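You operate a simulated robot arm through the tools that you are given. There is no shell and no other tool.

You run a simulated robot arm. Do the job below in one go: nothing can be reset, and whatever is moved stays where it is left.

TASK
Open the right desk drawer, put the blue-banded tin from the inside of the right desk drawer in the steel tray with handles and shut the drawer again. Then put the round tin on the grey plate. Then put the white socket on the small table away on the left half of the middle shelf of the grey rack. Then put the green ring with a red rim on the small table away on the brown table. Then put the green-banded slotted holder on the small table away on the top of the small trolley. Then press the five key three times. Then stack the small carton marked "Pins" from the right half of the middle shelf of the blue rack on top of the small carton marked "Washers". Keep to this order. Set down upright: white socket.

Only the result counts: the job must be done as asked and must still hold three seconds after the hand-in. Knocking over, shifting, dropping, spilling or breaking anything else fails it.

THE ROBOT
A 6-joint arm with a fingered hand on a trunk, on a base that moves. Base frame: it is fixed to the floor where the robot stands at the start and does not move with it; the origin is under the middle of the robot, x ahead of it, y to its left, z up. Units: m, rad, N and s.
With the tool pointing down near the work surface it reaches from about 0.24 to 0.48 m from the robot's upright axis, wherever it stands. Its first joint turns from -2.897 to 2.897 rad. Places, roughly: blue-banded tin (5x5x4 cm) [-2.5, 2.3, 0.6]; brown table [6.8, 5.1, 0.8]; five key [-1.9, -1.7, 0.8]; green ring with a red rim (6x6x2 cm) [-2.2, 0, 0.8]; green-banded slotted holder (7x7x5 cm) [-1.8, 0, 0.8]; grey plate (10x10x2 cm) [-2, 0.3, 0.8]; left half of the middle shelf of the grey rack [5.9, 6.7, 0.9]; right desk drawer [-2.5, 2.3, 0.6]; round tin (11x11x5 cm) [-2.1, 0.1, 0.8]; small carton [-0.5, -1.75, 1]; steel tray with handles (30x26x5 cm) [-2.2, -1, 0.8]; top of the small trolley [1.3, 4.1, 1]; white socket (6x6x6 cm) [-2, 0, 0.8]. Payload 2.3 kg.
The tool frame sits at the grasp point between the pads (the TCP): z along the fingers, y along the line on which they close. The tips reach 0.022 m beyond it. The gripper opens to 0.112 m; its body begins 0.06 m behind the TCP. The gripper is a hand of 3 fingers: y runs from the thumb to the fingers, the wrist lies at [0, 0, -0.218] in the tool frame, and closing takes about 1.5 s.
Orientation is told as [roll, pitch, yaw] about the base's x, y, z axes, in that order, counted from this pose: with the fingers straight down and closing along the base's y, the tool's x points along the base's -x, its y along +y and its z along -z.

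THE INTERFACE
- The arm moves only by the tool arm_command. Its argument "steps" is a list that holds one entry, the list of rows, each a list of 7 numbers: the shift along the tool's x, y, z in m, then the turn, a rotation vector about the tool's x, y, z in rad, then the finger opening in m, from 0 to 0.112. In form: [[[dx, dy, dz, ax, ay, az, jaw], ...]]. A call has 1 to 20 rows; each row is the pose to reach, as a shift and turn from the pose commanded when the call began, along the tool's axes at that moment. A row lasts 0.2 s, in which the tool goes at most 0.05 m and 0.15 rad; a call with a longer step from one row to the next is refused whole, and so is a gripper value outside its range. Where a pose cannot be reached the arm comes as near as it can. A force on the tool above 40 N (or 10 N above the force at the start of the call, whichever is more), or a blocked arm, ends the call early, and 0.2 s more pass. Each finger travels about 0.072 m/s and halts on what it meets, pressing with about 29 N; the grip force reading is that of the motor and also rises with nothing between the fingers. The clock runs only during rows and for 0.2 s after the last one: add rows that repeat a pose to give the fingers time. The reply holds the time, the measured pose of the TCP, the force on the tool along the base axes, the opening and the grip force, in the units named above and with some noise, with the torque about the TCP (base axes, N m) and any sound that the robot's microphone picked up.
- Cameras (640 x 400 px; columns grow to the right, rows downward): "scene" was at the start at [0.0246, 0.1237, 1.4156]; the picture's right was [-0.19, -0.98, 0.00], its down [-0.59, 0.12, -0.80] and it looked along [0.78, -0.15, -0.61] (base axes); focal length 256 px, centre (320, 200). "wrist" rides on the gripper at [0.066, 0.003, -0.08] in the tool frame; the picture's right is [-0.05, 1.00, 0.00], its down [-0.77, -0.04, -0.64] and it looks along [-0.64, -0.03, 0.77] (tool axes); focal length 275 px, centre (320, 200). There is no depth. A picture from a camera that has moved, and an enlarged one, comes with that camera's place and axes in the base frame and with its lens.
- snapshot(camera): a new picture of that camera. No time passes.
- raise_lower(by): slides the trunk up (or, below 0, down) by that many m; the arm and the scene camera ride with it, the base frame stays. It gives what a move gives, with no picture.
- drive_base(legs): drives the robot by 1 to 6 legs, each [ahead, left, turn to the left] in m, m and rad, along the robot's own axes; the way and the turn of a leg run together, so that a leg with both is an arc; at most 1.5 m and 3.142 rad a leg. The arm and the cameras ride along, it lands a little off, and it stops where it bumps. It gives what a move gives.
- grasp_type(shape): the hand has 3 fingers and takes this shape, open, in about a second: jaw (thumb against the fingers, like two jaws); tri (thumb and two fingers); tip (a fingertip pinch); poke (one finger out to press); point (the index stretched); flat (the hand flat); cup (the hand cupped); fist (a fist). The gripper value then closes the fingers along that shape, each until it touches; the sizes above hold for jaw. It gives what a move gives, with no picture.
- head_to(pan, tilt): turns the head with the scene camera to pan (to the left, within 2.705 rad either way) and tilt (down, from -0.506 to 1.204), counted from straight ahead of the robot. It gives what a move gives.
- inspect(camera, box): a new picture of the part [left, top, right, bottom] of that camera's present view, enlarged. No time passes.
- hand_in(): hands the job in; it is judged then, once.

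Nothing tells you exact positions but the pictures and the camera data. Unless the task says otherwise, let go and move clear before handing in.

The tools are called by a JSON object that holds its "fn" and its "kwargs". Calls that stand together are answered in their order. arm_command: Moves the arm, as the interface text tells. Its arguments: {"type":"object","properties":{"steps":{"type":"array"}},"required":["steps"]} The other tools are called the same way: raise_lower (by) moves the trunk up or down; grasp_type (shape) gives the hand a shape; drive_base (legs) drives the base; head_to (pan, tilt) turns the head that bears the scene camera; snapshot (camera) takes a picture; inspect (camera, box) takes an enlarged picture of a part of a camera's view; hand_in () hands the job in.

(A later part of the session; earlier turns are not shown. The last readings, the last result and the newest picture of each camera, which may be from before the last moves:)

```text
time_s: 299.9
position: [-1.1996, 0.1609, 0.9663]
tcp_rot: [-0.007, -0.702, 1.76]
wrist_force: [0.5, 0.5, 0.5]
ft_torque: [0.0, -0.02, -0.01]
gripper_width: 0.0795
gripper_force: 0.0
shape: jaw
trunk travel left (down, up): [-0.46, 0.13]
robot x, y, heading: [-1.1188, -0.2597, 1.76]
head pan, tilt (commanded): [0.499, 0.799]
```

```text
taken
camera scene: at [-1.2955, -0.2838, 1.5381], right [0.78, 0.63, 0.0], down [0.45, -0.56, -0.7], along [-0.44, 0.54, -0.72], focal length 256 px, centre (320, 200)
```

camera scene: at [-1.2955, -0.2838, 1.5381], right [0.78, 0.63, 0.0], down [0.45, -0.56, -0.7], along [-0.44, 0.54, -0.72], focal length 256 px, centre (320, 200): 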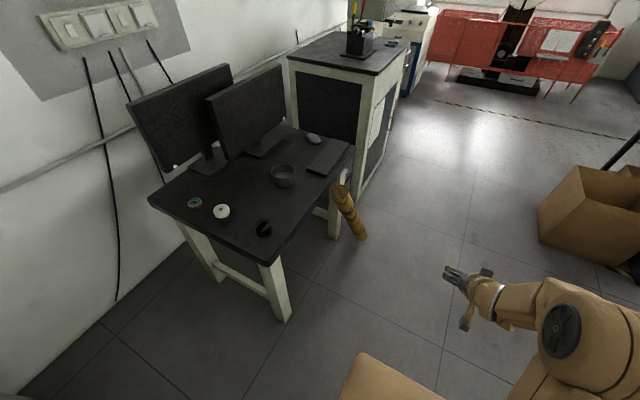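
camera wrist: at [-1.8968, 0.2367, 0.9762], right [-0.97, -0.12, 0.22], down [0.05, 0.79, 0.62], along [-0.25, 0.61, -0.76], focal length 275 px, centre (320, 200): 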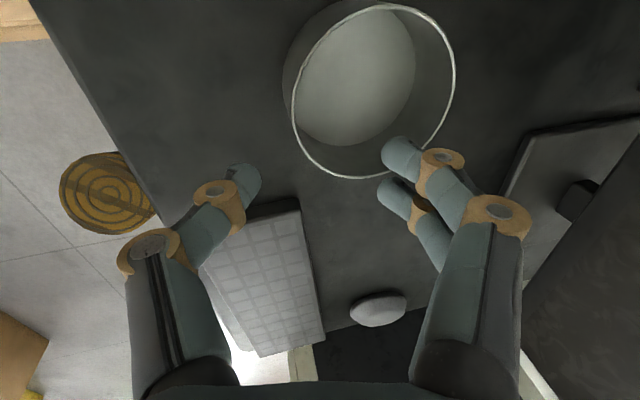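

I slide back into the lane toward the white socket.

{"fn": "drive_base", "kwargs": {"legs": [[-0.004, 0.45, 0], [0, 0.37, 0]]}}

{"fn": "head_to", "kwargs": {"pan": 0.15, "tilt": 1.1}}

{"fn": "snapshot", "kwargs": {"camera": "scene"}}

{"fn": "snapshot", "kwargs": {"camera": "wrist"}}

```text
time_s: 304.6
position: [-2.0, 0.0096, 0.9665]
tcp_rot: [-0.011, -0.701, 1.753]
wrist_force: [-0.3, 0.2, -0.2]
ft_torque: [-0.03, 0.01, 0.03]
gripper_width: 0.0796
gripper_force: 0.1
shape: jaw
trunk travel left (down, up): [-0.46, 0.13]
robot x, y, heading: [-1.9202, -0.4125, 1.748]
head pan, tilt (commanded): [0.499, 0.799]
```

```text
time_s: 305.4
position: [-2.0005, 0.0096, 0.9661]
tcp_rot: [-0.007, -0.701, 1.753]
wrist_force: [-1.3, 0.7, 0.1]
ft_torque: [0.0, -0.01, 0.02]
gripper_width: 0.0796
gripper_force: 0.1
shape: jaw
trunk travel left (down, up): [-0.46, 0.13]
robot x, y, heading: [-1.9203, -0.4165, 1.751]
head pan, tilt (commanded): [0.15, 1.1]
```

```text
taken
camera scene: at [-2.0696, -0.4376, 1.5164], right [0.95, 0.32, 0.0], down [0.29, -0.84, -0.45], along [-0.15, 0.43, -0.89], focal length 256 px, centre (320, 200)
```

scene: 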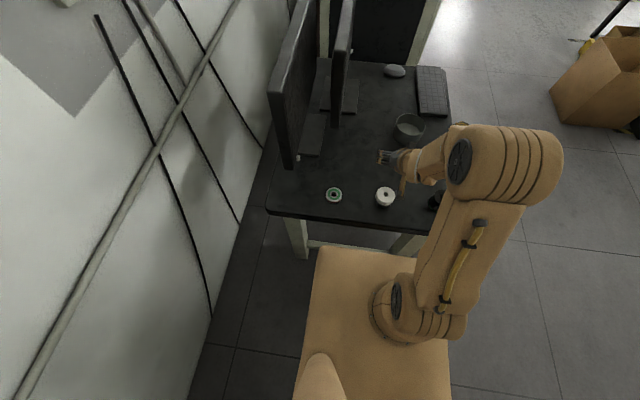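

```text
taken
camera wrist: at [-1.9859, -0.0922, 0.9844], right [-0.99, -0.14, 0.02], down [0.0, 0.18, 0.98], along [-0.14, 0.97, -0.18], focal length 275 px, centre (320, 200)
```

wrist: 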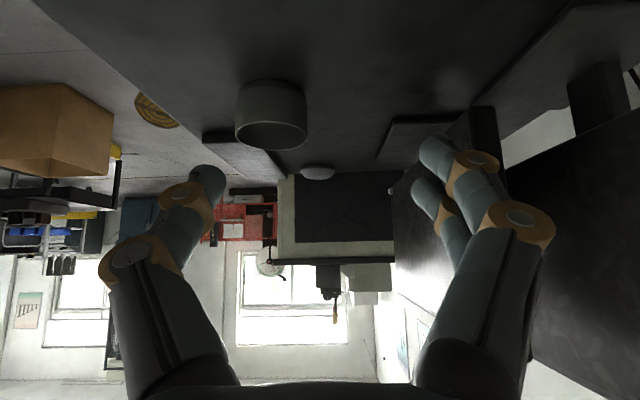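

{"fn": "inspect", "kwargs": {"camera": "scene", "box": [300, 130, 480, 250]}}

```text
3.33 times, centred on (390, 190) of scene
camera zoom: at [-2.0696, -0.4376, 1.5164], right [0.95, 0.32, 0.0], down [0.29, -0.84, -0.45], along [-0.15, 0.43, -0.89], focal length 852 px, centre (87, 233)
```

zoom: 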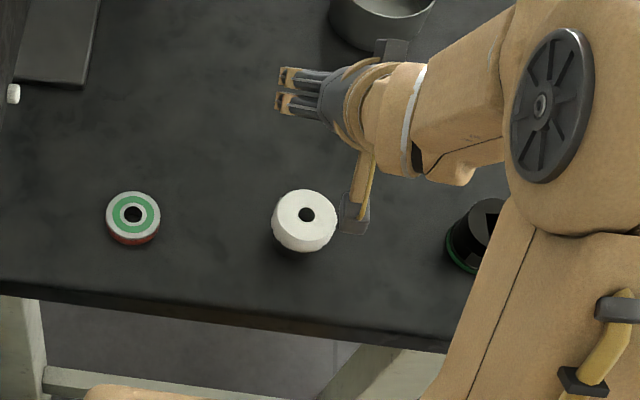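

Socket centre measured at [-2.000, -0.010], top at z about 0.81, white head 6 cm wide. I descend over it with the fingers open on either side.

{"fn": "arm_command", "kwargs": {"steps": [[[0.02, 0.001, 0.019, 0, 0, 0, 0.085], [0.04, 0.002, 0.038, 0, 0, 0, 0.085], [0.06, 0.003, 0.057, 0, 0, 0, 0.085], [0.08, 0.003, 0.076, 0, 0, 0, 0.085], [0.1, 0.003, 0.095, 0, 0, 0, 0.085], [0.1, 0.003, 0.095, 0, 0, 0, 0.085]]]}}

{"fn": "snapshot", "kwargs": {"camera": "wrist"}}

{"fn": "inspect", "kwargs": {"camera": "scene", "box": [300, 130, 480, 250]}}

```text
time_s: 306.8
position: [-1.9983, -0.0069, 0.8287]
tcp_rot: [-0.007, -0.704, 1.752]
wrist_force: [-0.9, 0.0, -0.5]
ft_torque: [0.0, -0.01, -0.01]
gripper_width: 0.0848
gripper_force: 0.0
shape: jaw
trunk travel left (down, up): [-0.46, 0.13]
robot x, y, heading: [-1.9262, -0.4096, 1.748]
head pan, tilt (commanded): [0.15, 1.1]
```

```text
taken
camera wrist: at [-1.9842, -0.1082, 0.8473], right [-0.99, -0.14, 0.02], down [0.0, 0.18, 0.98], along [-0.14, 0.97, -0.18], focal length 275 px, centre (320, 200)
```

wrist: 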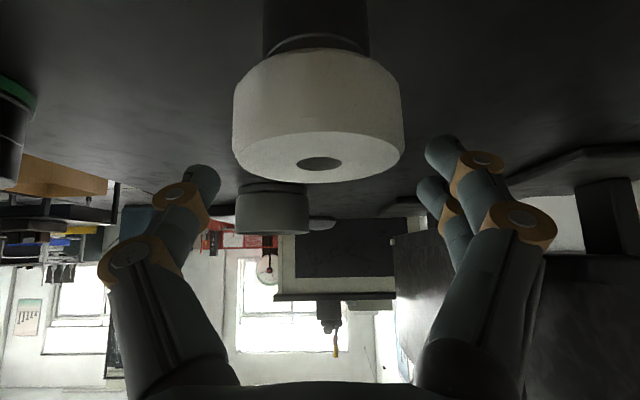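

```text
3.33 times, centred on (390, 190) of scene
camera zoom: at [-2.0694, -0.4379, 1.5163], right [0.95, 0.32, 0.0], down [0.29, -0.84, -0.45], along [-0.15, 0.43, -0.89], focal length 852 px, centre (87, 233)
```

zoom: 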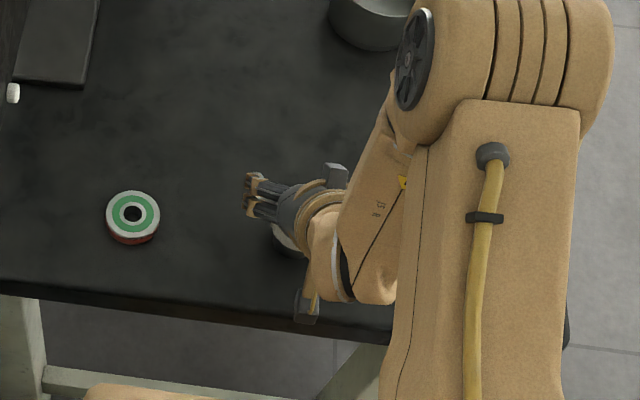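

The socket is centred between the fingers. I lower about 3 cm more to grip its white head and close.

{"fn": "arm_command", "kwargs": {"steps": [[[0.008, 0, 0.008, 0, 0, 0, 0.085], [0.016, 0, 0.016, 0, 0, 0, 0.085], [0.0226, 0, 0.0227, 0, 0, 0, 0.085], [0.0226, 0, 0.0227, 0, 0, 0, 0.085]]]}}

{"fn": "snapshot", "kwargs": {"camera": "wrist"}}

```text
time_s: 307.8
position: [-1.9973, -0.0083, 0.7969]
tcp_rot: [-0.006, -0.702, 1.751]
wrist_force: [-0.2, 0.1, -0.5]
ft_torque: [-0.02, -0.03, -0.02]
gripper_width: 0.0848
gripper_force: 0.0
shape: jaw
trunk travel left (down, up): [-0.46, 0.13]
robot x, y, heading: [-1.9185, -0.4162, 1.749]
head pan, tilt (commanded): [0.15, 1.1]
```

```text
taken
camera wrist: at [-1.9846, -0.111, 0.8157], right [-0.99, -0.14, 0.02], down [0.0, 0.18, 0.98], along [-0.14, 0.97, -0.18], focal length 275 px, centre (320, 200)
```

wrist: 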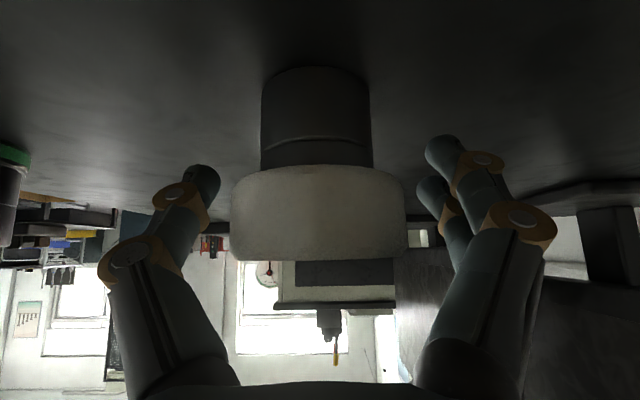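

The white head sits right between the pads. I close.

{"fn": "arm_command", "kwargs": {"steps": [[[0, 0, 0, 0, 0, 0, 0.07], [0, 0, 0, 0, 0, 0, 0.05], [0, 0, 0, 0, 0, 0, 0.03], [0, 0, 0, 0, 0, 0, 0.03], [0, 0, 0, 0, 0, 0, 0.03], [0, 0, 0, 0, 0, 0, 0.03]]]}}

{"fn": "snapshot", "kwargs": {"camera": "wrist"}}

```text
time_s: 309.2
position: [-1.9984, -0.0097, 0.797]
tcp_rot: [-0.006, -0.703, 1.751]
wrist_force: [0.0, 0.2, -2.2]
ft_torque: [0.03, -0.03, 0.04]
gripper_width: 0.0307
gripper_force: 29.1
shape: jaw
trunk travel left (down, up): [-0.46, 0.13]
robot x, y, heading: [-1.9184, -0.4148, 1.752]
head pan, tilt (commanded): [0.15, 1.1]
```

```text
taken
camera wrist: at [-1.9846, -0.1108, 0.8156], right [-0.99, -0.14, 0.02], down [0.0, 0.18, 0.98], along [-0.14, 0.97, -0.18], focal length 275 px, centre (320, 200)
```

wrist: 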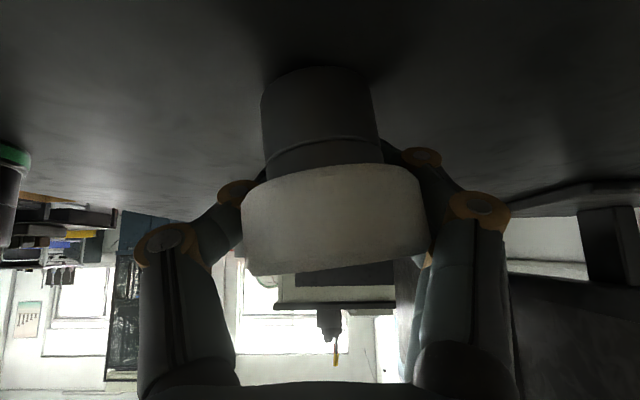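

The socket tilted a little in the grip. I reopen, let it settle, move up 8 mm to grip the middle of the head, and close again.

{"fn": "arm_command", "kwargs": {"steps": [[[0, 0, 0, 0, 0, 0, 0.06], [0, 0, 0, 0, 0, 0, 0.085], [0, 0, 0, 0, 0, 0, 0.085], [0, 0, 0, 0, 0, 0, 0.085], [-0.0026, 0, -0.003, 0, 0, 0, 0.085], [-0.0052, 0, -0.0061, 0, 0, 0, 0.085], [-0.0052, 0, -0.0061, 0, 0, 0, 0.085]]]}}

{"fn": "snapshot", "kwargs": {"camera": "wrist"}}

```text
time_s: 310.8
position: [-1.998, -0.0094, 0.8054]
tcp_rot: [-0.008, -0.702, 1.751]
wrist_force: [0.7, -0.8, 0.0]
ft_torque: [0.0, 0.0, 0.04]
gripper_width: 0.0848
gripper_force: 0.1
shape: jaw
trunk travel left (down, up): [-0.46, 0.13]
robot x, y, heading: [-1.921, -0.4131, 1.747]
head pan, tilt (commanded): [0.15, 1.1]
```

```text
taken
camera wrist: at [-1.9845, -0.11, 0.8238], right [-0.99, -0.14, 0.02], down [0.0, 0.18, 0.98], along [-0.14, 0.97, -0.18], focal length 275 px, centre (320, 200)
```

wrist: 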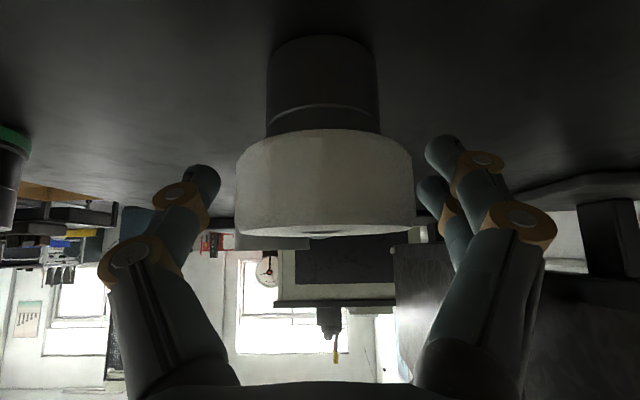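

{"fn": "arm_command", "kwargs": {"steps": [[[0, 0.001, 0, 0, 0, 0, 0.07], [0, 0.001, 0, 0, 0, 0, 0.05], [0, 0.001, 0, 0, 0, 0, 0.03], [0, 0.001, 0, 0, 0, 0, 0.03], [0, 0.001, 0, 0, 0, 0, 0.03], [0, 0.001, 0, 0, 0, 0, 0.03]]]}}

{"fn": "snapshot", "kwargs": {"camera": "wrist"}}

```text
time_s: 312.2
position: [-1.9987, -0.0075, 0.8058]
tcp_rot: [-0.007, -0.7, 1.752]
wrist_force: [0.0, -0.4, -1.9]
ft_torque: [0.01, 0.01, 0.01]
gripper_width: 0.0132
gripper_force: 29.5
shape: jaw
trunk travel left (down, up): [-0.46, 0.13]
robot x, y, heading: [-1.9228, -0.4144, 1.746]
head pan, tilt (commanded): [0.15, 1.1]
```

```text
taken
camera wrist: at [-1.9856, -0.1097, 0.824], right [-0.99, -0.14, 0.02], down [0.0, 0.18, 0.98], along [-0.14, 0.97, -0.18], focal length 275 px, centre (320, 200)
```

wrist: 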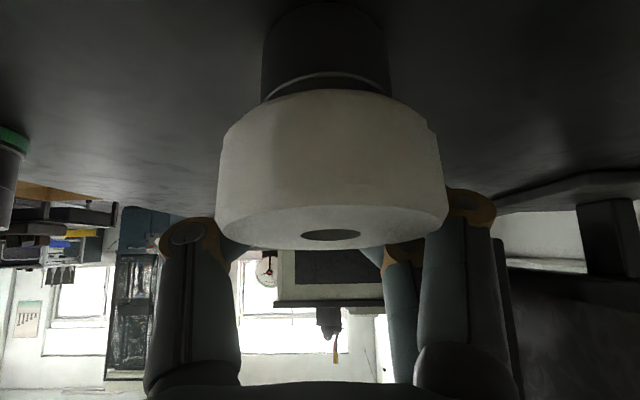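

The fingertips slid round behind the head and pulled the socket toward the palm. I open again and look how it stands.

{"fn": "arm_command", "kwargs": {"steps": [[[0, 0, 0, 0, 0, 0, 0.03], [0, 0, 0, 0, 0, 0, 0.05], [0, 0, 0, 0, 0, 0, 0.07], [0, 0, 0, 0, 0, 0, 0.09], [0, 0, 0, 0, 0, 0, 0.09], [0, 0, 0, 0, 0, 0, 0.09]]]}}

{"fn": "snapshot", "kwargs": {"camera": "wrist"}}

```text
time_s: 313.6
position: [-1.9995, -0.0082, 0.8056]
tcp_rot: [-0.008, -0.702, 1.754]
wrist_force: [0.0, 0.3, 0.1]
ft_torque: [0.05, -0.04, 0.01]
gripper_width: 0.0899
gripper_force: 0.0
shape: jaw
trunk travel left (down, up): [-0.46, 0.13]
robot x, y, heading: [-1.9231, -0.4145, 1.747]
head pan, tilt (commanded): [0.15, 1.1]
```

```text
taken
camera wrist: at [-1.9856, -0.1098, 0.8241], right [-0.99, -0.14, 0.02], down [0.0, 0.18, 0.98], along [-0.14, 0.97, -0.18], focal length 275 px, centre (320, 200)
```

wrist: 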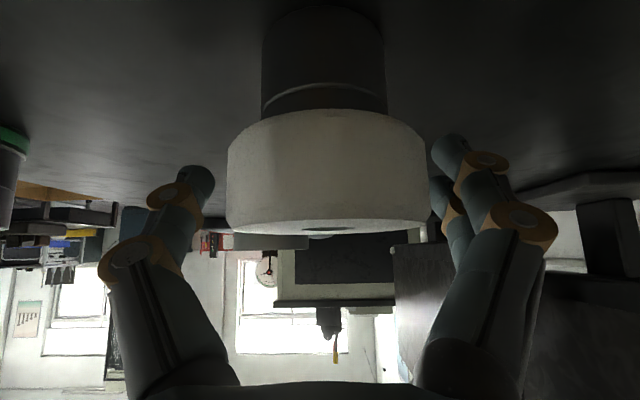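

The socket still stands upright, only about 1 cm nearer to me. The 40° tilt is too much for a firm hold, so I rise, reduce the tilt to about 25° and line up afresh.

{"fn": "arm_command", "kwargs": {"steps": [[[-0.0129, 0, -0.0153, 0, 0, 0, 0.09], [-0.0258, 0, -0.0306, 0, 0, 0, 0.09], [-0.0387, 0, -0.0458, 0, 0, 0, 0.09], [-0.0516, 0, -0.0611, 0, 0, 0, 0.09], [-0.0516, 0, -0.0611, 0, 0.13, 0, 0.09], [-0.0516, 0, -0.0611, 0, 0.26, 0, 0.09], [-0.0516, 0, -0.0611, 0, 0.26, 0, 0.09]]]}}

{"fn": "snapshot", "kwargs": {"camera": "wrist"}}

{"fn": "inspect", "kwargs": {"camera": "scene", "box": [300, 130, 480, 250]}}

```text
time_s: 315.2
position: [-1.9995, -0.0087, 0.8851]
tcp_rot: [-0.007, -0.44, 1.751]
wrist_force: [0.6, 0.2, -0.7]
ft_torque: [0.04, 0.02, -0.01]
gripper_width: 0.0898
gripper_force: 0.0
shape: jaw
trunk travel left (down, up): [-0.46, 0.13]
robot x, y, heading: [-1.9215, -0.4101, 1.75]
head pan, tilt (commanded): [0.15, 1.1]
```

```text
taken
camera wrist: at [-1.988, -0.1021, 0.9297], right [-0.99, -0.13, 0.01], down [-0.04, 0.42, 0.9], along [-0.13, 0.9, -0.43], focal length 275 px, centre (320, 200)
```

wrist: 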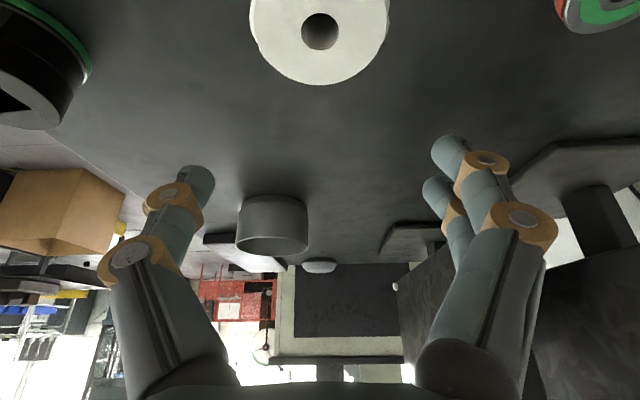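

```text
3.33 times, centred on (390, 190) of scene
camera zoom: at [-2.0695, -0.4377, 1.5163], right [0.95, 0.32, 0.0], down [0.29, -0.84, -0.45], along [-0.15, 0.43, -0.89], focal length 852 px, centre (87, 233)
```

zoom: 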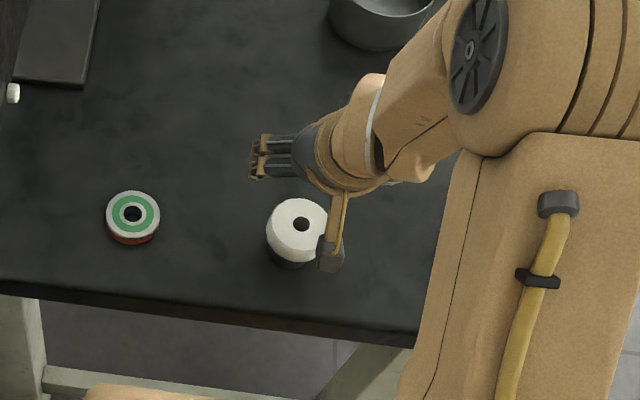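

Socket now at [-2.0015, -0.0225]. I descend so that the fingertips meet the middle of its white head from both sides.

{"fn": "arm_command", "kwargs": {"steps": [[[0.0126, 0.001, 0.0145, 0, 0, 0, 0.09], [0.0252, 0.002, 0.029, 0, 0, 0, 0.09], [0.0378, 0.003, 0.0436, 0, 0, 0, 0.09], [0.0505, 0.003, 0.0581, 0, 0, 0, 0.09], [0.0505, 0.003, 0.0581, 0, 0, 0, 0.09]]]}}

{"fn": "snapshot", "kwargs": {"camera": "wrist"}}

```text
time_s: 316.4
position: [-2.0007, -0.028, 0.8109]
tcp_rot: [-0.007, -0.442, 1.75]
wrist_force: [-0.1, -0.3, 0.2]
ft_torque: [0.0, 0.01, -0.01]
gripper_width: 0.0899
gripper_force: 0.0
shape: jaw
trunk travel left (down, up): [-0.46, 0.13]
robot x, y, heading: [-1.9192, -0.4114, 1.753]
head pan, tilt (commanded): [0.15, 1.1]
```

```text
taken
camera wrist: at [-1.9879, -0.123, 0.8559], right [-0.99, -0.13, 0.01], down [-0.04, 0.42, 0.91], along [-0.13, 0.9, -0.43], focal length 275 px, centre (320, 200)
```

wrist: 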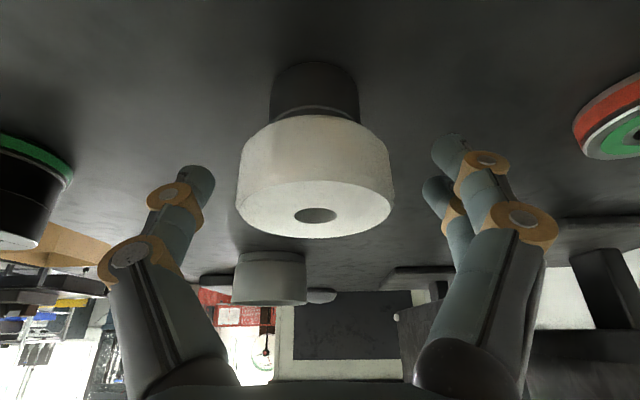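

Fingertips are level with the middle of the white head. I close gradually.

{"fn": "arm_command", "kwargs": {"steps": [[[0, 0, 0, 0, 0, 0, 0.075], [0, 0, 0, 0, 0, 0, 0.06], [0, 0, 0, 0, 0, 0, 0.05], [0, 0, 0, 0, 0, 0, 0.04], [0, 0, 0, 0, 0, 0, 0.03], [0, 0, 0, 0, 0, 0, 0.03]]]}}

{"fn": "snapshot", "kwargs": {"camera": "wrist"}}

```text
time_s: 317.8
position: [-1.9997, -0.0284, 0.8116]
tcp_rot: [-0.007, -0.441, 1.747]
wrist_force: [0.3, 0.5, -0.1]
ft_torque: [0.01, -0.03, -0.01]
gripper_width: 0.0473
gripper_force: 29.2
shape: jaw
trunk travel left (down, up): [-0.46, 0.13]
robot x, y, heading: [-1.923, -0.4147, 1.75]
head pan, tilt (commanded): [0.15, 1.1]
```

```text
taken
camera wrist: at [-1.9879, -0.1228, 0.8559], right [-0.99, -0.13, 0.01], down [-0.04, 0.42, 0.9], along [-0.13, 0.9, -0.43], focal length 275 px, centre (320, 200)
```

wrist: 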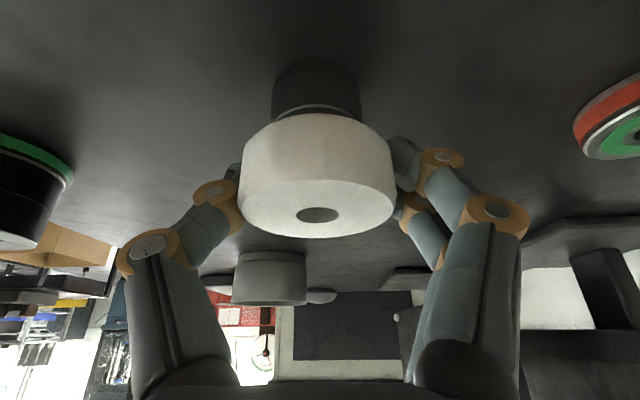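

A firm grip now, with the socket still upright. I lift slowly and check.

{"fn": "arm_command", "kwargs": {"steps": [[[-0.0021, 0, -0.0045, 0, 0, 0, 0.03], [-0.0043, 0, -0.0091, 0, 0, 0, 0.03], [-0.0085, 0, -0.0181, 0, 0, 0, 0.03], [-0.0128, 0, -0.0272, 0, 0, 0, 0.03], [-0.017, 0, -0.0362, 0, 0, 0, 0.03], [-0.017, 0, -0.0362, 0, 0, 0, 0.03]]]}}

{"fn": "snapshot", "kwargs": {"camera": "wrist"}}

```text
time_s: 319.2
position: [-2.0007, -0.0291, 0.85]
tcp_rot: [-0.007, -0.442, 1.749]
wrist_force: [0.1, -0.1, -2.2]
ft_torque: [0.0, -0.02, 0.0]
gripper_width: 0.0471
gripper_force: 29.2
shape: jaw
trunk travel left (down, up): [-0.46, 0.13]
robot x, y, heading: [-1.9217, -0.4148, 1.75]
head pan, tilt (commanded): [0.15, 1.1]
```

```text
taken
camera wrist: at [-1.9884, -0.1227, 0.8945], right [-0.99, -0.13, 0.01], down [-0.04, 0.42, 0.9], along [-0.13, 0.9, -0.43], focal length 275 px, centre (320, 200)
```

wrist: 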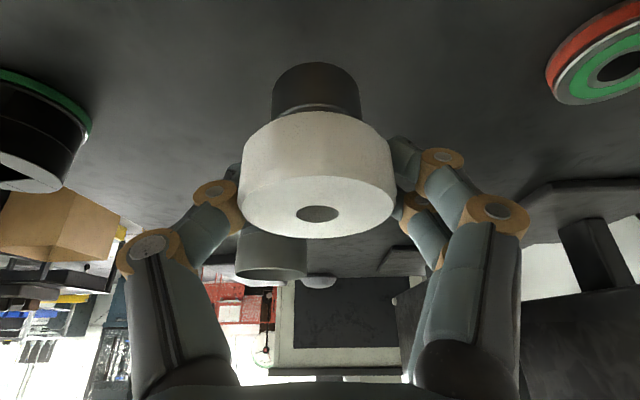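

The socket is held upright. I raise it, slide out of the lane, and turn toward the far part of the room to find the grey rack.

{"fn": "raise_lower", "kwargs": {"by": 0.1}}

{"fn": "drive_base", "kwargs": {"legs": [[0, -0.45, 0], [0, -0.4, 0], [0, 0, -1.2]]}}

{"fn": "head_to", "kwargs": {"pan": 0.0, "tilt": 0.4}}

{"fn": "snapshot", "kwargs": {"camera": "scene"}}

{"fn": "head_to", "kwargs": {"pan": 0.8, "tilt": 0.4}}

{"fn": "snapshot", "kwargs": {"camera": "scene"}}

```text
time_s: 320.6
position: [-2.0004, -0.0279, 0.9495]
tcp_rot: [-0.008, -0.442, 1.751]
wrist_force: [0.3, -1.0, -3.1]
ft_torque: [0.0, -0.01, 0.02]
gripper_width: 0.047
gripper_force: 29.0
shape: jaw
trunk travel left (down, up): [-0.56, 0.03]
robot x, y, heading: [-1.9206, -0.4144, 1.748]
head pan, tilt (commanded): [0.15, 1.1]
```

```text
time_s: 328.3
position: [-0.7609, -0.062, 0.9498]
tcp_rot: [-0.008, -0.44, 0.534]
wrist_force: [-0.7, -0.8, -3.9]
ft_torque: [-0.02, -0.01, 0.01]
gripper_width: 0.047
gripper_force: 28.8
shape: jaw
trunk travel left (down, up): [-0.56, 0.03]
robot x, y, heading: [-1.094, -0.2736, 0.529]
head pan, tilt (commanded): [0.15, 1.1]
```

```text
time_s: 329.4
position: [-0.761, -0.0623, 0.9506]
tcp_rot: [-0.007, -0.442, 0.534]
wrist_force: [0.7, -0.1, -3.6]
ft_torque: [-0.01, -0.03, -0.03]
gripper_width: 0.0464
gripper_force: 29.0
shape: jaw
trunk travel left (down, up): [-0.56, 0.03]
robot x, y, heading: [-1.0919, -0.2668, 0.53]
head pan, tilt (commanded): [0.0, 0.4]
```

```text
taken
camera scene: at [-1.1371, -0.1337, 1.6731], right [0.51, -0.86, 0.0], down [-0.34, -0.2, -0.92], along [0.79, 0.47, -0.39], focal length 256 px, centre (320, 200)
```

scene: 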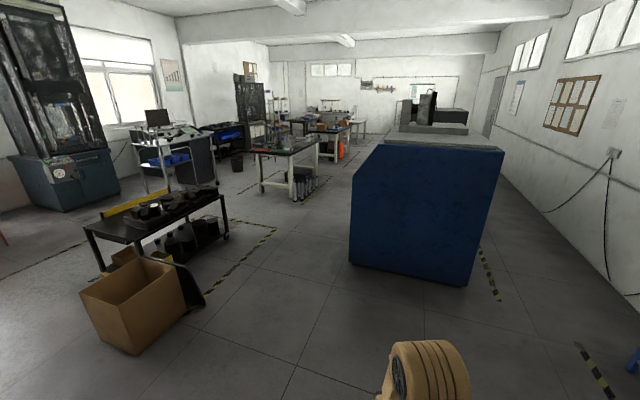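

```text
time_s: 330.5
position: [-0.7615, -0.0625, 0.9501]
tcp_rot: [-0.006, -0.441, 0.534]
wrist_force: [0.3, 0.3, -2.8]
ft_torque: [-0.04, 0.01, 0.02]
gripper_width: 0.0468
gripper_force: 29.3
shape: jaw
trunk travel left (down, up): [-0.56, 0.03]
robot x, y, heading: [-1.0927, -0.27, 0.534]
head pan, tilt (commanded): [0.799, 0.4]
```

```text
taken
camera scene: at [-1.1948, -0.0908, 1.6732], right [0.97, -0.24, 0.0], down [-0.09, -0.38, -0.92], along [0.22, 0.89, -0.39], focal length 256 px, centre (320, 200)
```

scene: 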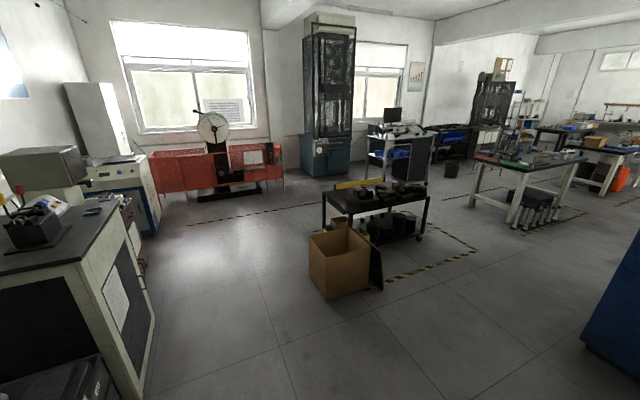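

I see a workable route: past the cardboard box, then through the aisle beyond the black trolley. I drive to about [0.5, 1.3] and survey from there.

{"fn": "drive_base", "kwargs": {"legs": [[1.084, 0.275, 0], [1.084, 0.275, 0]]}}

{"fn": "head_to", "kwargs": {"pan": 0.2, "tilt": 0.35}}

{"fn": "snapshot", "kwargs": {"camera": "scene"}}

{"fn": "head_to", "kwargs": {"pan": 0.9, "tilt": 0.35}}

{"fn": "snapshot", "kwargs": {"camera": "scene"}}

{"fn": "head_to", "kwargs": {"pan": -0.4, "tilt": 0.35}}

{"fn": "snapshot", "kwargs": {"camera": "scene"}}

```text
time_s: 341.6
position: [0.8502, 1.4948, 0.9506]
tcp_rot: [-0.007, -0.441, 0.523]
wrist_force: [0.1, 0.1, -2.6]
ft_torque: [0.02, 0.01, -0.04]
gripper_width: 0.0471
gripper_force: 29.2
shape: jaw
trunk travel left (down, up): [-0.56, 0.03]
robot x, y, heading: [0.514, 1.2901, 0.52]
head pan, tilt (commanded): [0.799, 0.4]
```

```text
time_s: 342.6
position: [0.8504, 1.494, 0.9497]
tcp_rot: [-0.005, -0.441, 0.524]
wrist_force: [0.1, 0.8, -3.3]
ft_torque: [0.0, -0.02, -0.04]
gripper_width: 0.0471
gripper_force: 28.3
shape: jaw
trunk travel left (down, up): [-0.56, 0.03]
robot x, y, heading: [0.5144, 1.2867, 0.523]
head pan, tilt (commanded): [0.201, 0.351]
```

```text
taken
camera scene: at [0.4632, 1.4429, 1.6777], right [0.66, -0.75, 0.0], down [-0.26, -0.23, -0.94], along [0.7, 0.62, -0.34], focal length 256 px, centre (320, 200)
```

scene: 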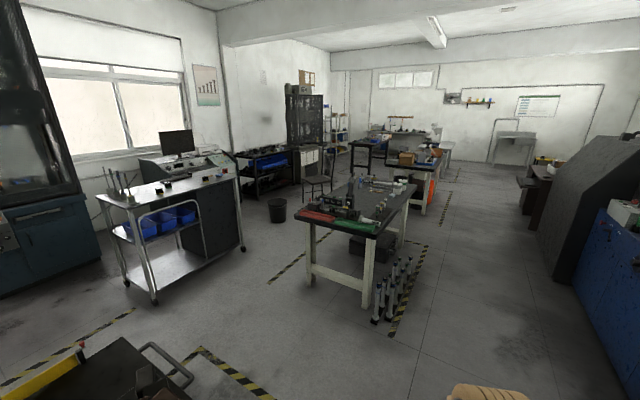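

```text
time_s: 343.6
position: [0.8508, 1.4939, 0.9503]
tcp_rot: [-0.007, -0.442, 0.522]
wrist_force: [-0.1, -0.6, -3.1]
ft_torque: [-0.05, 0.01, -0.01]
gripper_width: 0.0471
gripper_force: 29.7
shape: jaw
trunk travel left (down, up): [-0.56, 0.03]
robot x, y, heading: [0.5183, 1.2915, 0.523]
head pan, tilt (commanded): [0.901, 0.351]
```

```text
taken
camera scene: at [0.4073, 1.4733, 1.6777], right [0.99, -0.15, 0.0], down [-0.05, -0.34, -0.94], along [0.14, 0.93, -0.34], focal length 256 px, centre (320, 200)
```

scene: 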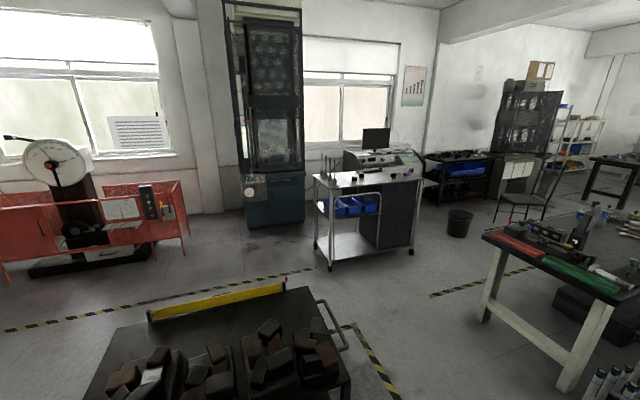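

```text
time_s: 345.1
position: [0.8504, 1.4943, 0.9501]
tcp_rot: [-0.006, -0.442, 0.524]
wrist_force: [0.2, 0.6, -2.5]
ft_torque: [-0.02, -0.01, 0.03]
gripper_width: 0.0472
gripper_force: 29.2
shape: jaw
trunk travel left (down, up): [-0.56, 0.03]
robot x, y, heading: [0.5175, 1.2873, 0.521]
head pan, tilt (commanded): [-0.4, 0.351]
```

```text
taken
camera scene: at [0.4858, 1.3927, 1.6777], right [0.12, -0.99, 0.0], down [-0.34, -0.04, -0.94], along [0.93, 0.11, -0.34], focal length 256 px, centre (320, 200)
```

scene: 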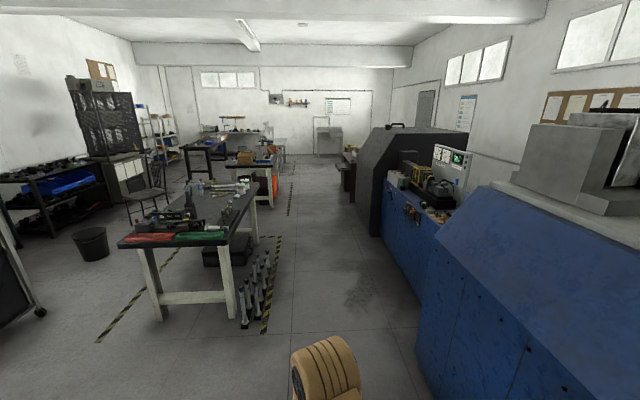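

I now understand the room: the bench with red/green mats at about [2–3.6, 2.3–3], the small trolley with blue bins at [0.9–1.9, 3.9–4.6], an aisle between them leading on, and the white/grey shelving far left. I square up with the room's axes (about 0.19 rad) and move into that aisle.

{"fn": "drive_base", "kwargs": {"legs": [[0, 0, -0.332], [1.0, 0, 0], [0, 0.95, 0]]}}

{"fn": "head_to", "kwargs": {"pan": 0.5, "tilt": 0.5}}

{"fn": "snapshot", "kwargs": {"camera": "scene"}}

```text
time_s: 356.0
position: [1.7374, 2.4966, 0.9505]
tcp_rot: [-0.005, -0.441, 0.172]
wrist_force: [-0.7, 0.3, -2.2]
ft_torque: [0.0, 0.0, 0.0]
gripper_width: 0.047
gripper_force: 28.9
shape: jaw
trunk travel left (down, up): [-0.56, 0.03]
robot x, y, heading: [1.3502, 2.4164, 0.166]
head pan, tilt (commanded): [-0.4, 0.351]
```

```text
time_s: 357.2
position: [1.7385, 2.4958, 0.9492]
tcp_rot: [-0.008, -0.441, 0.173]
wrist_force: [-0.8, -0.9, -3.9]
ft_torque: [0.02, -0.03, 0.01]
gripper_width: 0.0473
gripper_force: 28.9
shape: jaw
trunk travel left (down, up): [-0.56, 0.03]
robot x, y, heading: [1.3495, 2.419, 0.177]
head pan, tilt (commanded): [0.499, 0.499]
```

```text
taken
camera scene: at [1.3411, 2.6023, 1.6641], right [0.62, -0.78, 0.0], down [-0.38, -0.3, -0.88], along [0.69, 0.55, -0.48], focal length 256 px, centre (320, 200)
```

scene: 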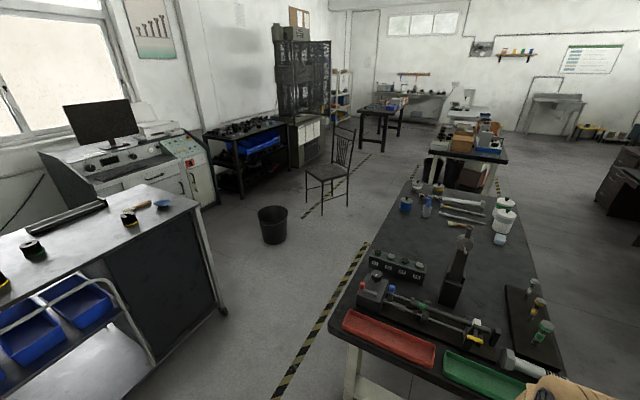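

The aisle ahead is clear between the bench on the right and the bin and chair on the left. I shift left into its middle and advance.

{"fn": "drive_base", "kwargs": {"legs": [[0, 0, 0.02], [0, 0.8, 0], [0.9, 0, 0]]}}

{"fn": "head_to", "kwargs": {"pan": 0.15, "tilt": 0.6}}

{"fn": "snapshot", "kwargs": {"camera": "scene"}}

```text
time_s: 366.2
position: [2.472, 3.4634, 0.9498]
tcp_rot: [-0.006, -0.441, 0.205]
wrist_force: [0.1, -0.2, -3.2]
ft_torque: [-0.03, 0.0, 0.03]
gripper_width: 0.0471
gripper_force: 28.9
shape: jaw
trunk travel left (down, up): [-0.56, 0.03]
robot x, y, heading: [2.0881, 3.3769, 0.202]
head pan, tilt (commanded): [0.499, 0.499]
```

```text
time_s: 367.0
position: [2.4717, 3.4637, 0.9495]
tcp_rot: [-0.008, -0.441, 0.204]
wrist_force: [0.2, 0.1, -3.4]
ft_torque: [-0.03, 0.0, -0.03]
gripper_width: 0.0472
gripper_force: 29.3
shape: jaw
trunk travel left (down, up): [-0.56, 0.03]
robot x, y, heading: [2.0909, 3.3758, 0.203]
head pan, tilt (commanded): [0.15, 0.6]
```

```text
taken
camera scene: at [2.085, 3.5308, 1.655], right [0.35, -0.94, 0.0], down [-0.53, -0.2, -0.83], along [0.77, 0.29, -0.56], focal length 256 px, centre (320, 200)
```

scene: 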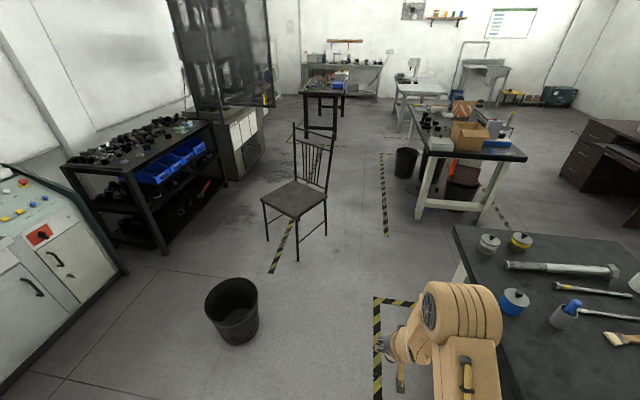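

The way ahead is clear: chair at left, benches at right. I drive on along the aisle toward the far tables.

{"fn": "drive_base", "kwargs": {"legs": [[0, 0, -0.01], [1.4, 0, 0]]}}

{"fn": "head_to", "kwargs": {"pan": 0.5, "tilt": 0.4}}

{"fn": "snapshot", "kwargs": {"camera": "scene"}}

```text
time_s: 374.3
position: [3.8371, 3.7453, 0.9493]
tcp_rot: [-0.006, -0.44, 0.211]
wrist_force: [-0.1, -1.0, -3.2]
ft_torque: [0.01, 0.02, 0.04]
gripper_width: 0.047
gripper_force: 29.2
shape: jaw
trunk travel left (down, up): [-0.56, 0.03]
robot x, y, heading: [3.4551, 3.6521, 0.211]
head pan, tilt (commanded): [0.15, 0.6]
```

```text
time_s: 375.1
position: [3.837, 3.7438, 0.9498]
tcp_rot: [-0.008, -0.44, 0.211]
wrist_force: [0.0, 0.1, -2.4]
ft_torque: [0.03, 0.01, 0.02]
gripper_width: 0.047
gripper_force: 29.0
shape: jaw
trunk travel left (down, up): [-0.56, 0.03]
robot x, y, heading: [3.4585, 3.6497, 0.208]
head pan, tilt (commanded): [0.499, 0.4]
```

```text
taken
camera scene: at [3.4374, 3.8377, 1.6731], right [0.65, -0.76, 0.0], down [-0.3, -0.25, -0.92], along [0.7, 0.6, -0.39], focal length 256 px, centre (320, 200)
```

scene: 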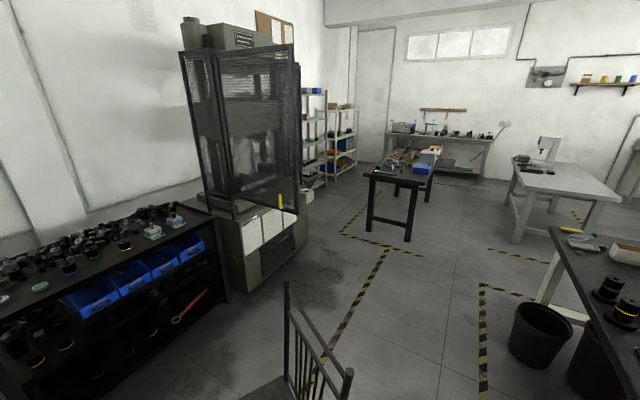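

The grey racks stand beyond the dark cabinet on the left wall. I keep driving along the aisle.

{"fn": "drive_base", "kwargs": {"legs": [[0, 0, -0.02], [1.45, 0, 0]]}}

{"fn": "head_to", "kwargs": {"pan": 0.75, "tilt": 0.4}}

{"fn": "snapshot", "kwargs": {"camera": "scene"}}

{"fn": "head_to", "kwargs": {"pan": 0.0, "tilt": 0.5}}

{"fn": "snapshot", "kwargs": {"camera": "scene"}}

```text
time_s: 382.7
position: [5.2874, 4.001, 0.9486]
tcp_rot: [-0.007, -0.441, 0.178]
wrist_force: [0.6, -1.3, -2.5]
ft_torque: [0.02, 0.02, 0.03]
gripper_width: 0.0471
gripper_force: 28.6
shape: jaw
trunk travel left (down, up): [-0.56, 0.03]
robot x, y, heading: [4.9011, 3.9234, 0.179]
head pan, tilt (commanded): [0.499, 0.4]
```

```text
time_s: 383.5
position: [5.2866, 4.002, 0.9501]
tcp_rot: [-0.007, -0.442, 0.18]
wrist_force: [0.2, 0.7, -3.2]
ft_torque: [-0.01, 0.01, 0.04]
gripper_width: 0.0468
gripper_force: 29.0
shape: jaw
trunk travel left (down, up): [-0.56, 0.03]
robot x, y, heading: [4.899, 3.9209, 0.177]
head pan, tilt (commanded): [0.75, 0.4]
```

```text
taken
camera scene: at [4.8743, 4.1228, 1.6732], right [0.8, -0.6, 0.0], down [-0.23, -0.31, -0.92], along [0.55, 0.74, -0.39], focal length 256 px, centre (320, 200)
```

scene: 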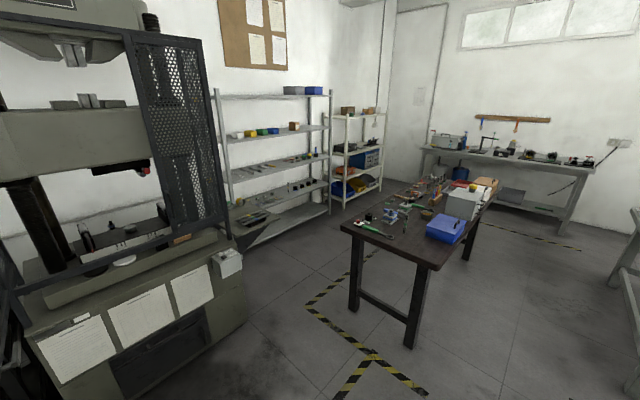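

```text
time_s: 384.6
position: [5.2865, 4.0014, 0.9503]
tcp_rot: [-0.007, -0.44, 0.178]
wrist_force: [-0.2, 0.4, -2.0]
ft_torque: [0.01, 0.01, 0.01]
gripper_width: 0.0469
gripper_force: 28.5
shape: jaw
trunk travel left (down, up): [-0.56, 0.03]
robot x, y, heading: [4.9035, 3.92, 0.174]
head pan, tilt (commanded): [0.0, 0.499]
```

```text
taken
camera scene: at [4.9083, 4.0649, 1.664], right [0.18, -0.98, 0.0], down [-0.47, -0.09, -0.88], along [0.86, 0.16, -0.48], focal length 256 px, centre (320, 200)
```

scene: 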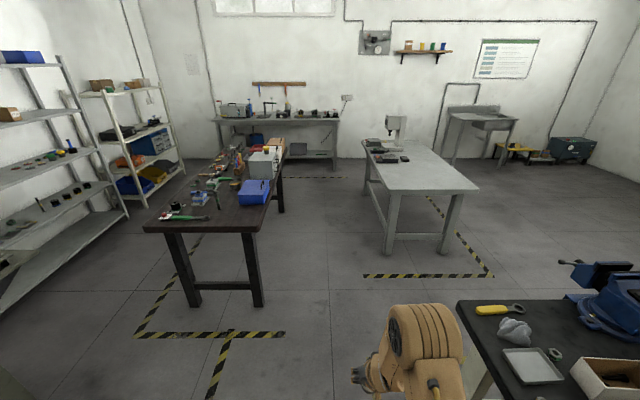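

The grey rack with five shelves is the long one beside the dark machine; its middle shelf's left half is near [5.9, 6.7]. I zoom in.

{"fn": "head_to", "kwargs": {"pan": 0.85, "tilt": 0.4}}

{"fn": "inspect", "kwargs": {"camera": "scene", "box": [220, 70, 420, 270]}}

{"fn": "inspect", "kwargs": {"camera": "scene", "box": [230, 120, 360, 200]}}

```text
time_s: 385.8
position: [5.2879, 4.0013, 0.9492]
tcp_rot: [-0.006, -0.439, 0.178]
wrist_force: [0.4, 0.2, -3.8]
ft_torque: [-0.03, 0.0, 0.04]
gripper_width: 0.0469
gripper_force: 29.2
shape: jaw
trunk travel left (down, up): [-0.56, 0.03]
robot x, y, heading: [4.9028, 3.9243, 0.178]
head pan, tilt (commanded): [0.85, 0.4]
```

```text
2.00 times, centred on (320, 170) of scene
camera zoom: at [4.8667, 4.128, 1.6732], right [0.86, -0.52, 0.0], down [-0.2, -0.33, -0.92], along [0.48, 0.79, -0.39], focal length 511 px, centre (320, 260)
```

zoom: 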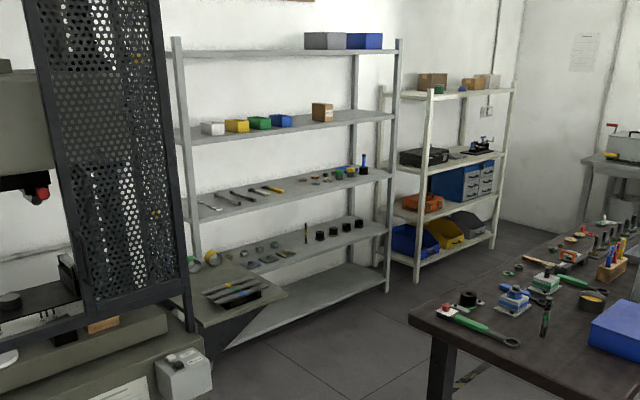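

```text
4.92 times, centred on (295, 160) of scene
camera zoom: at [4.8667, 4.128, 1.6732], right [0.86, -0.52, 0.0], down [-0.2, -0.33, -0.92], along [0.48, 0.79, -0.39], focal length 1259 px, centre (443, 397)
```

zoom: 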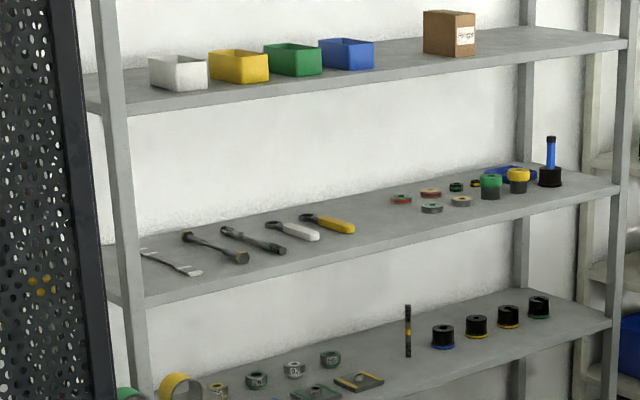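

The tools on the shelf's left half leave a free spot near its front, about [6.14, 6.64] with the shelf at z about 0.88. I turn toward the gap between the dark machine and the brown table and drive part of the way.

{"fn": "drive_base", "kwargs": {"legs": [[0, 0, 0.955], [0.85, 0, 0]]}}

{"fn": "head_to", "kwargs": {"pan": 0.0, "tilt": 0.7}}

{"fn": "snapshot", "kwargs": {"camera": "scene"}}

```text
time_s: 392.7
position: [5.4323, 5.0381, 0.9494]
tcp_rot: [-0.007, -0.441, 1.119]
wrist_force: [-0.1, -0.4, -3.3]
ft_torque: [0.01, 0.01, 0.04]
gripper_width: 0.0471
gripper_force: 29.1
shape: jaw
trunk travel left (down, up): [-0.56, 0.03]
robot x, y, heading: [5.273, 4.684, 1.114]
head pan, tilt (commanded): [0.85, 0.4]
```

```text
time_s: 393.9
position: [5.4334, 5.038, 0.9491]
tcp_rot: [-0.005, -0.441, 1.119]
wrist_force: [-0.4, -0.3, -2.9]
ft_torque: [0.01, -0.01, -0.03]
gripper_width: 0.047
gripper_force: 29.3
shape: jaw
trunk travel left (down, up): [-0.56, 0.03]
robot x, y, heading: [5.2666, 4.6799, 1.117]
head pan, tilt (commanded): [0.0, 0.7]
```

```text
taken
camera scene: at [5.1543, 4.7642, 1.6463], right [0.9, -0.44, 0.0], down [-0.28, -0.58, -0.76], along [0.33, 0.69, -0.64], focal length 256 px, centre (320, 200)
```

scene: 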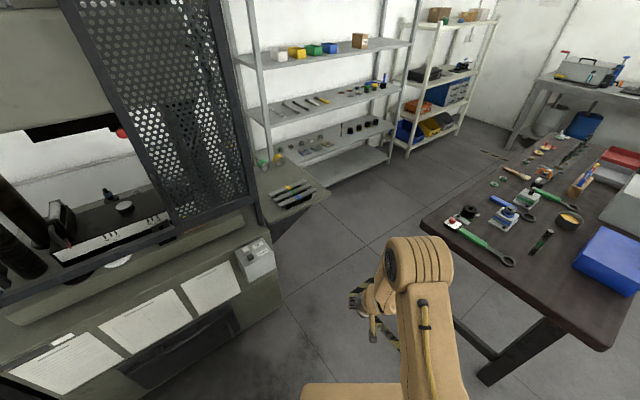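

I measure the gap between the machine's side tray and the brown table at about 0.58 m, enough for my 0.38 m width if I go straight through at the right angle. I line up for that straight passage.

{"fn": "drive_base", "kwargs": {"legs": [[0, 0, -0.56], [0.165, 0.471, 0]]}}

{"fn": "head_to", "kwargs": {"pan": 0.3, "tilt": 0.9}}

{"fn": "snapshot", "kwargs": {"camera": "scene"}}

{"fn": "head_to", "kwargs": {"pan": -0.4, "tilt": 0.9}}

{"fn": "snapshot", "kwargs": {"camera": "scene"}}

```text
time_s: 398.4
position: [5.4884, 5.3856, 0.9493]
tcp_rot: [-0.007, -0.442, 0.561]
wrist_force: [-0.6, 0.6, -3.2]
ft_torque: [0.02, -0.02, -0.01]
gripper_width: 0.0468
gripper_force: 29.4
shape: jaw
trunk travel left (down, up): [-0.56, 0.03]
robot x, y, heading: [5.1629, 5.1643, 0.561]
head pan, tilt (commanded): [0.0, 0.7]
```

```text
time_s: 399.1
position: [5.4883, 5.3849, 0.9501]
tcp_rot: [-0.006, -0.442, 0.56]
wrist_force: [-0.2, -0.5, -3.4]
ft_torque: [-0.01, 0.0, -0.03]
gripper_width: 0.047
gripper_force: 28.2
shape: jaw
trunk travel left (down, up): [-0.56, 0.03]
robot x, y, heading: [5.1623, 5.1679, 0.558]
head pan, tilt (commanded): [0.3, 0.901]
```

```text
taken
camera scene: at [5.0857, 5.3122, 1.6302], right [0.76, -0.65, 0.0], down [-0.51, -0.59, -0.62], along [0.41, 0.47, -0.78], focal length 256 px, centre (320, 200)
```

scene: 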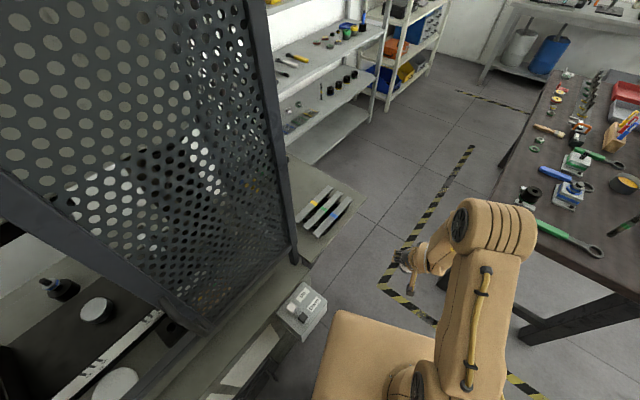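

```text
time_s: 400.2
position: [5.4876, 5.3846, 0.9489]
tcp_rot: [-0.007, -0.441, 0.561]
wrist_force: [-0.3, 0.4, -3.4]
ft_torque: [0.01, -0.01, 0.02]
gripper_width: 0.047
gripper_force: 28.5
shape: jaw
trunk travel left (down, up): [-0.56, 0.03]
robot x, y, heading: [5.1615, 5.1685, 0.561]
head pan, tilt (commanded): [-0.4, 0.901]
```

```text
taken
camera scene: at [5.1107, 5.2673, 1.6302], right [0.16, -0.99, 0.0], down [-0.77, -0.12, -0.62], along [0.61, 0.1, -0.78], focal length 256 px, centre (320, 200)
```

scene: 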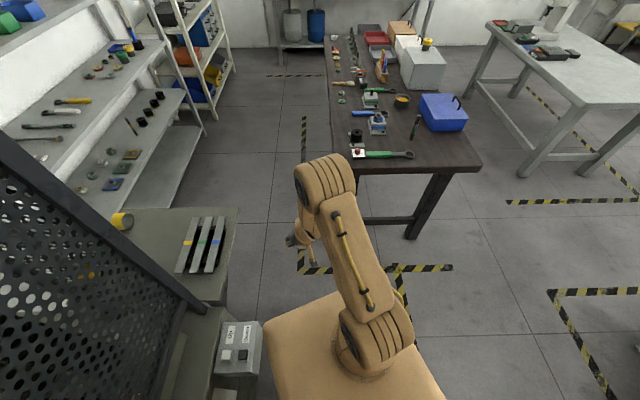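

The tray at the machine's side is at z 0.81 and a control box sticks out below it, so the passage is tighter than thought. I lower the trunk so my platform stays beneath tray and tabletop, adjust course slightly to the right, and advance with a check midway.

{"fn": "raise_lower", "kwargs": {"by": -0.13}}

{"fn": "drive_base", "kwargs": {"legs": [[0, 0, -0.04], [0, -0.045, 0], [0.25, 0, 0]]}}

{"fn": "head_to", "kwargs": {"pan": 0.6, "tilt": 1.15}}

{"fn": "snapshot", "kwargs": {"camera": "scene"}}

{"fn": "head_to", "kwargs": {"pan": -0.5, "tilt": 1.15}}

{"fn": "snapshot", "kwargs": {"camera": "scene"}}

```text
time_s: 401.8
position: [5.4878, 5.385, 0.8206]
tcp_rot: [-0.008, -0.443, 0.561]
wrist_force: [-0.1, -1.1, -2.5]
ft_torque: [0.0, -0.03, -0.02]
gripper_width: 0.0466
gripper_force: 28.8
shape: jaw
trunk travel left (down, up): [-0.43, 0.16]
robot x, y, heading: [5.1611, 5.1641, 0.553]
head pan, tilt (commanded): [-0.4, 0.901]
```

```text
time_s: 404.5
position: [5.7341, 5.4563, 0.819]
tcp_rot: [-0.006, -0.439, 0.521]
wrist_force: [-0.2, -0.2, -3.0]
ft_torque: [-0.02, -0.03, 0.01]
gripper_width: 0.0471
gripper_force: 28.9
shape: jaw
trunk travel left (down, up): [-0.43, 0.16]
robot x, y, heading: [5.3948, 5.25, 0.519]
head pan, tilt (commanded): [-0.4, 0.901]
```

```text
time_s: 405.8
position: [5.7331, 5.4567, 0.819]
tcp_rot: [-0.008, -0.441, 0.521]
wrist_force: [-0.4, 0.4, -3.0]
ft_torque: [-0.04, -0.02, -0.01]
gripper_width: 0.0471
gripper_force: 29.1
shape: jaw
trunk travel left (down, up): [-0.43, 0.16]
robot x, y, heading: [5.4017, 5.2527, 0.518]
head pan, tilt (commanded): [0.6, 1.15]
```

```text
taken
camera scene: at [5.3013, 5.3976, 1.4832], right [0.9, -0.44, 0.0], down [-0.4, -0.82, -0.41], along [0.18, 0.37, -0.91], focal length 256 px, centre (320, 200)
```

scene: 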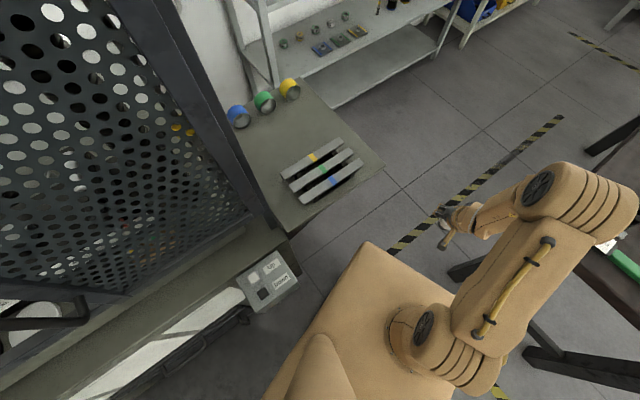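

```text
time_s: 407.1
position: [5.7338, 5.4571, 0.8198]
tcp_rot: [-0.008, -0.441, 0.52]
wrist_force: [-1.1, -0.3, -2.8]
ft_torque: [0.01, -0.01, -0.01]
gripper_width: 0.0471
gripper_force: 28.6
shape: jaw
trunk travel left (down, up): [-0.43, 0.16]
robot x, y, heading: [5.3965, 5.2523, 0.52]
head pan, tilt (commanded): [-0.499, 1.15]
```

```text
taken
camera scene: at [5.3349, 5.3453, 1.4832], right [0.02, -1.0, 0.0], down [-0.91, -0.02, -0.41], along [0.41, 0.01, -0.91], focal length 256 px, centre (320, 200)
```

scene: 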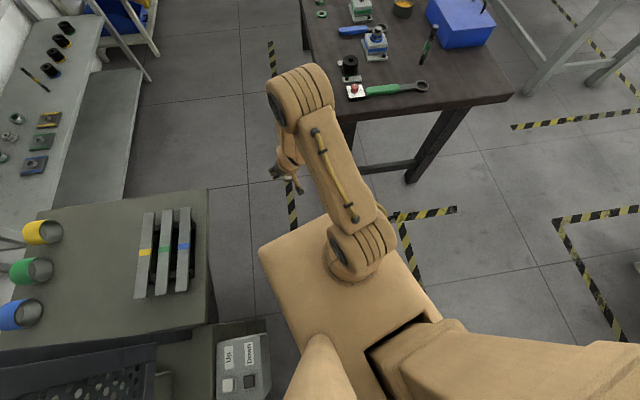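

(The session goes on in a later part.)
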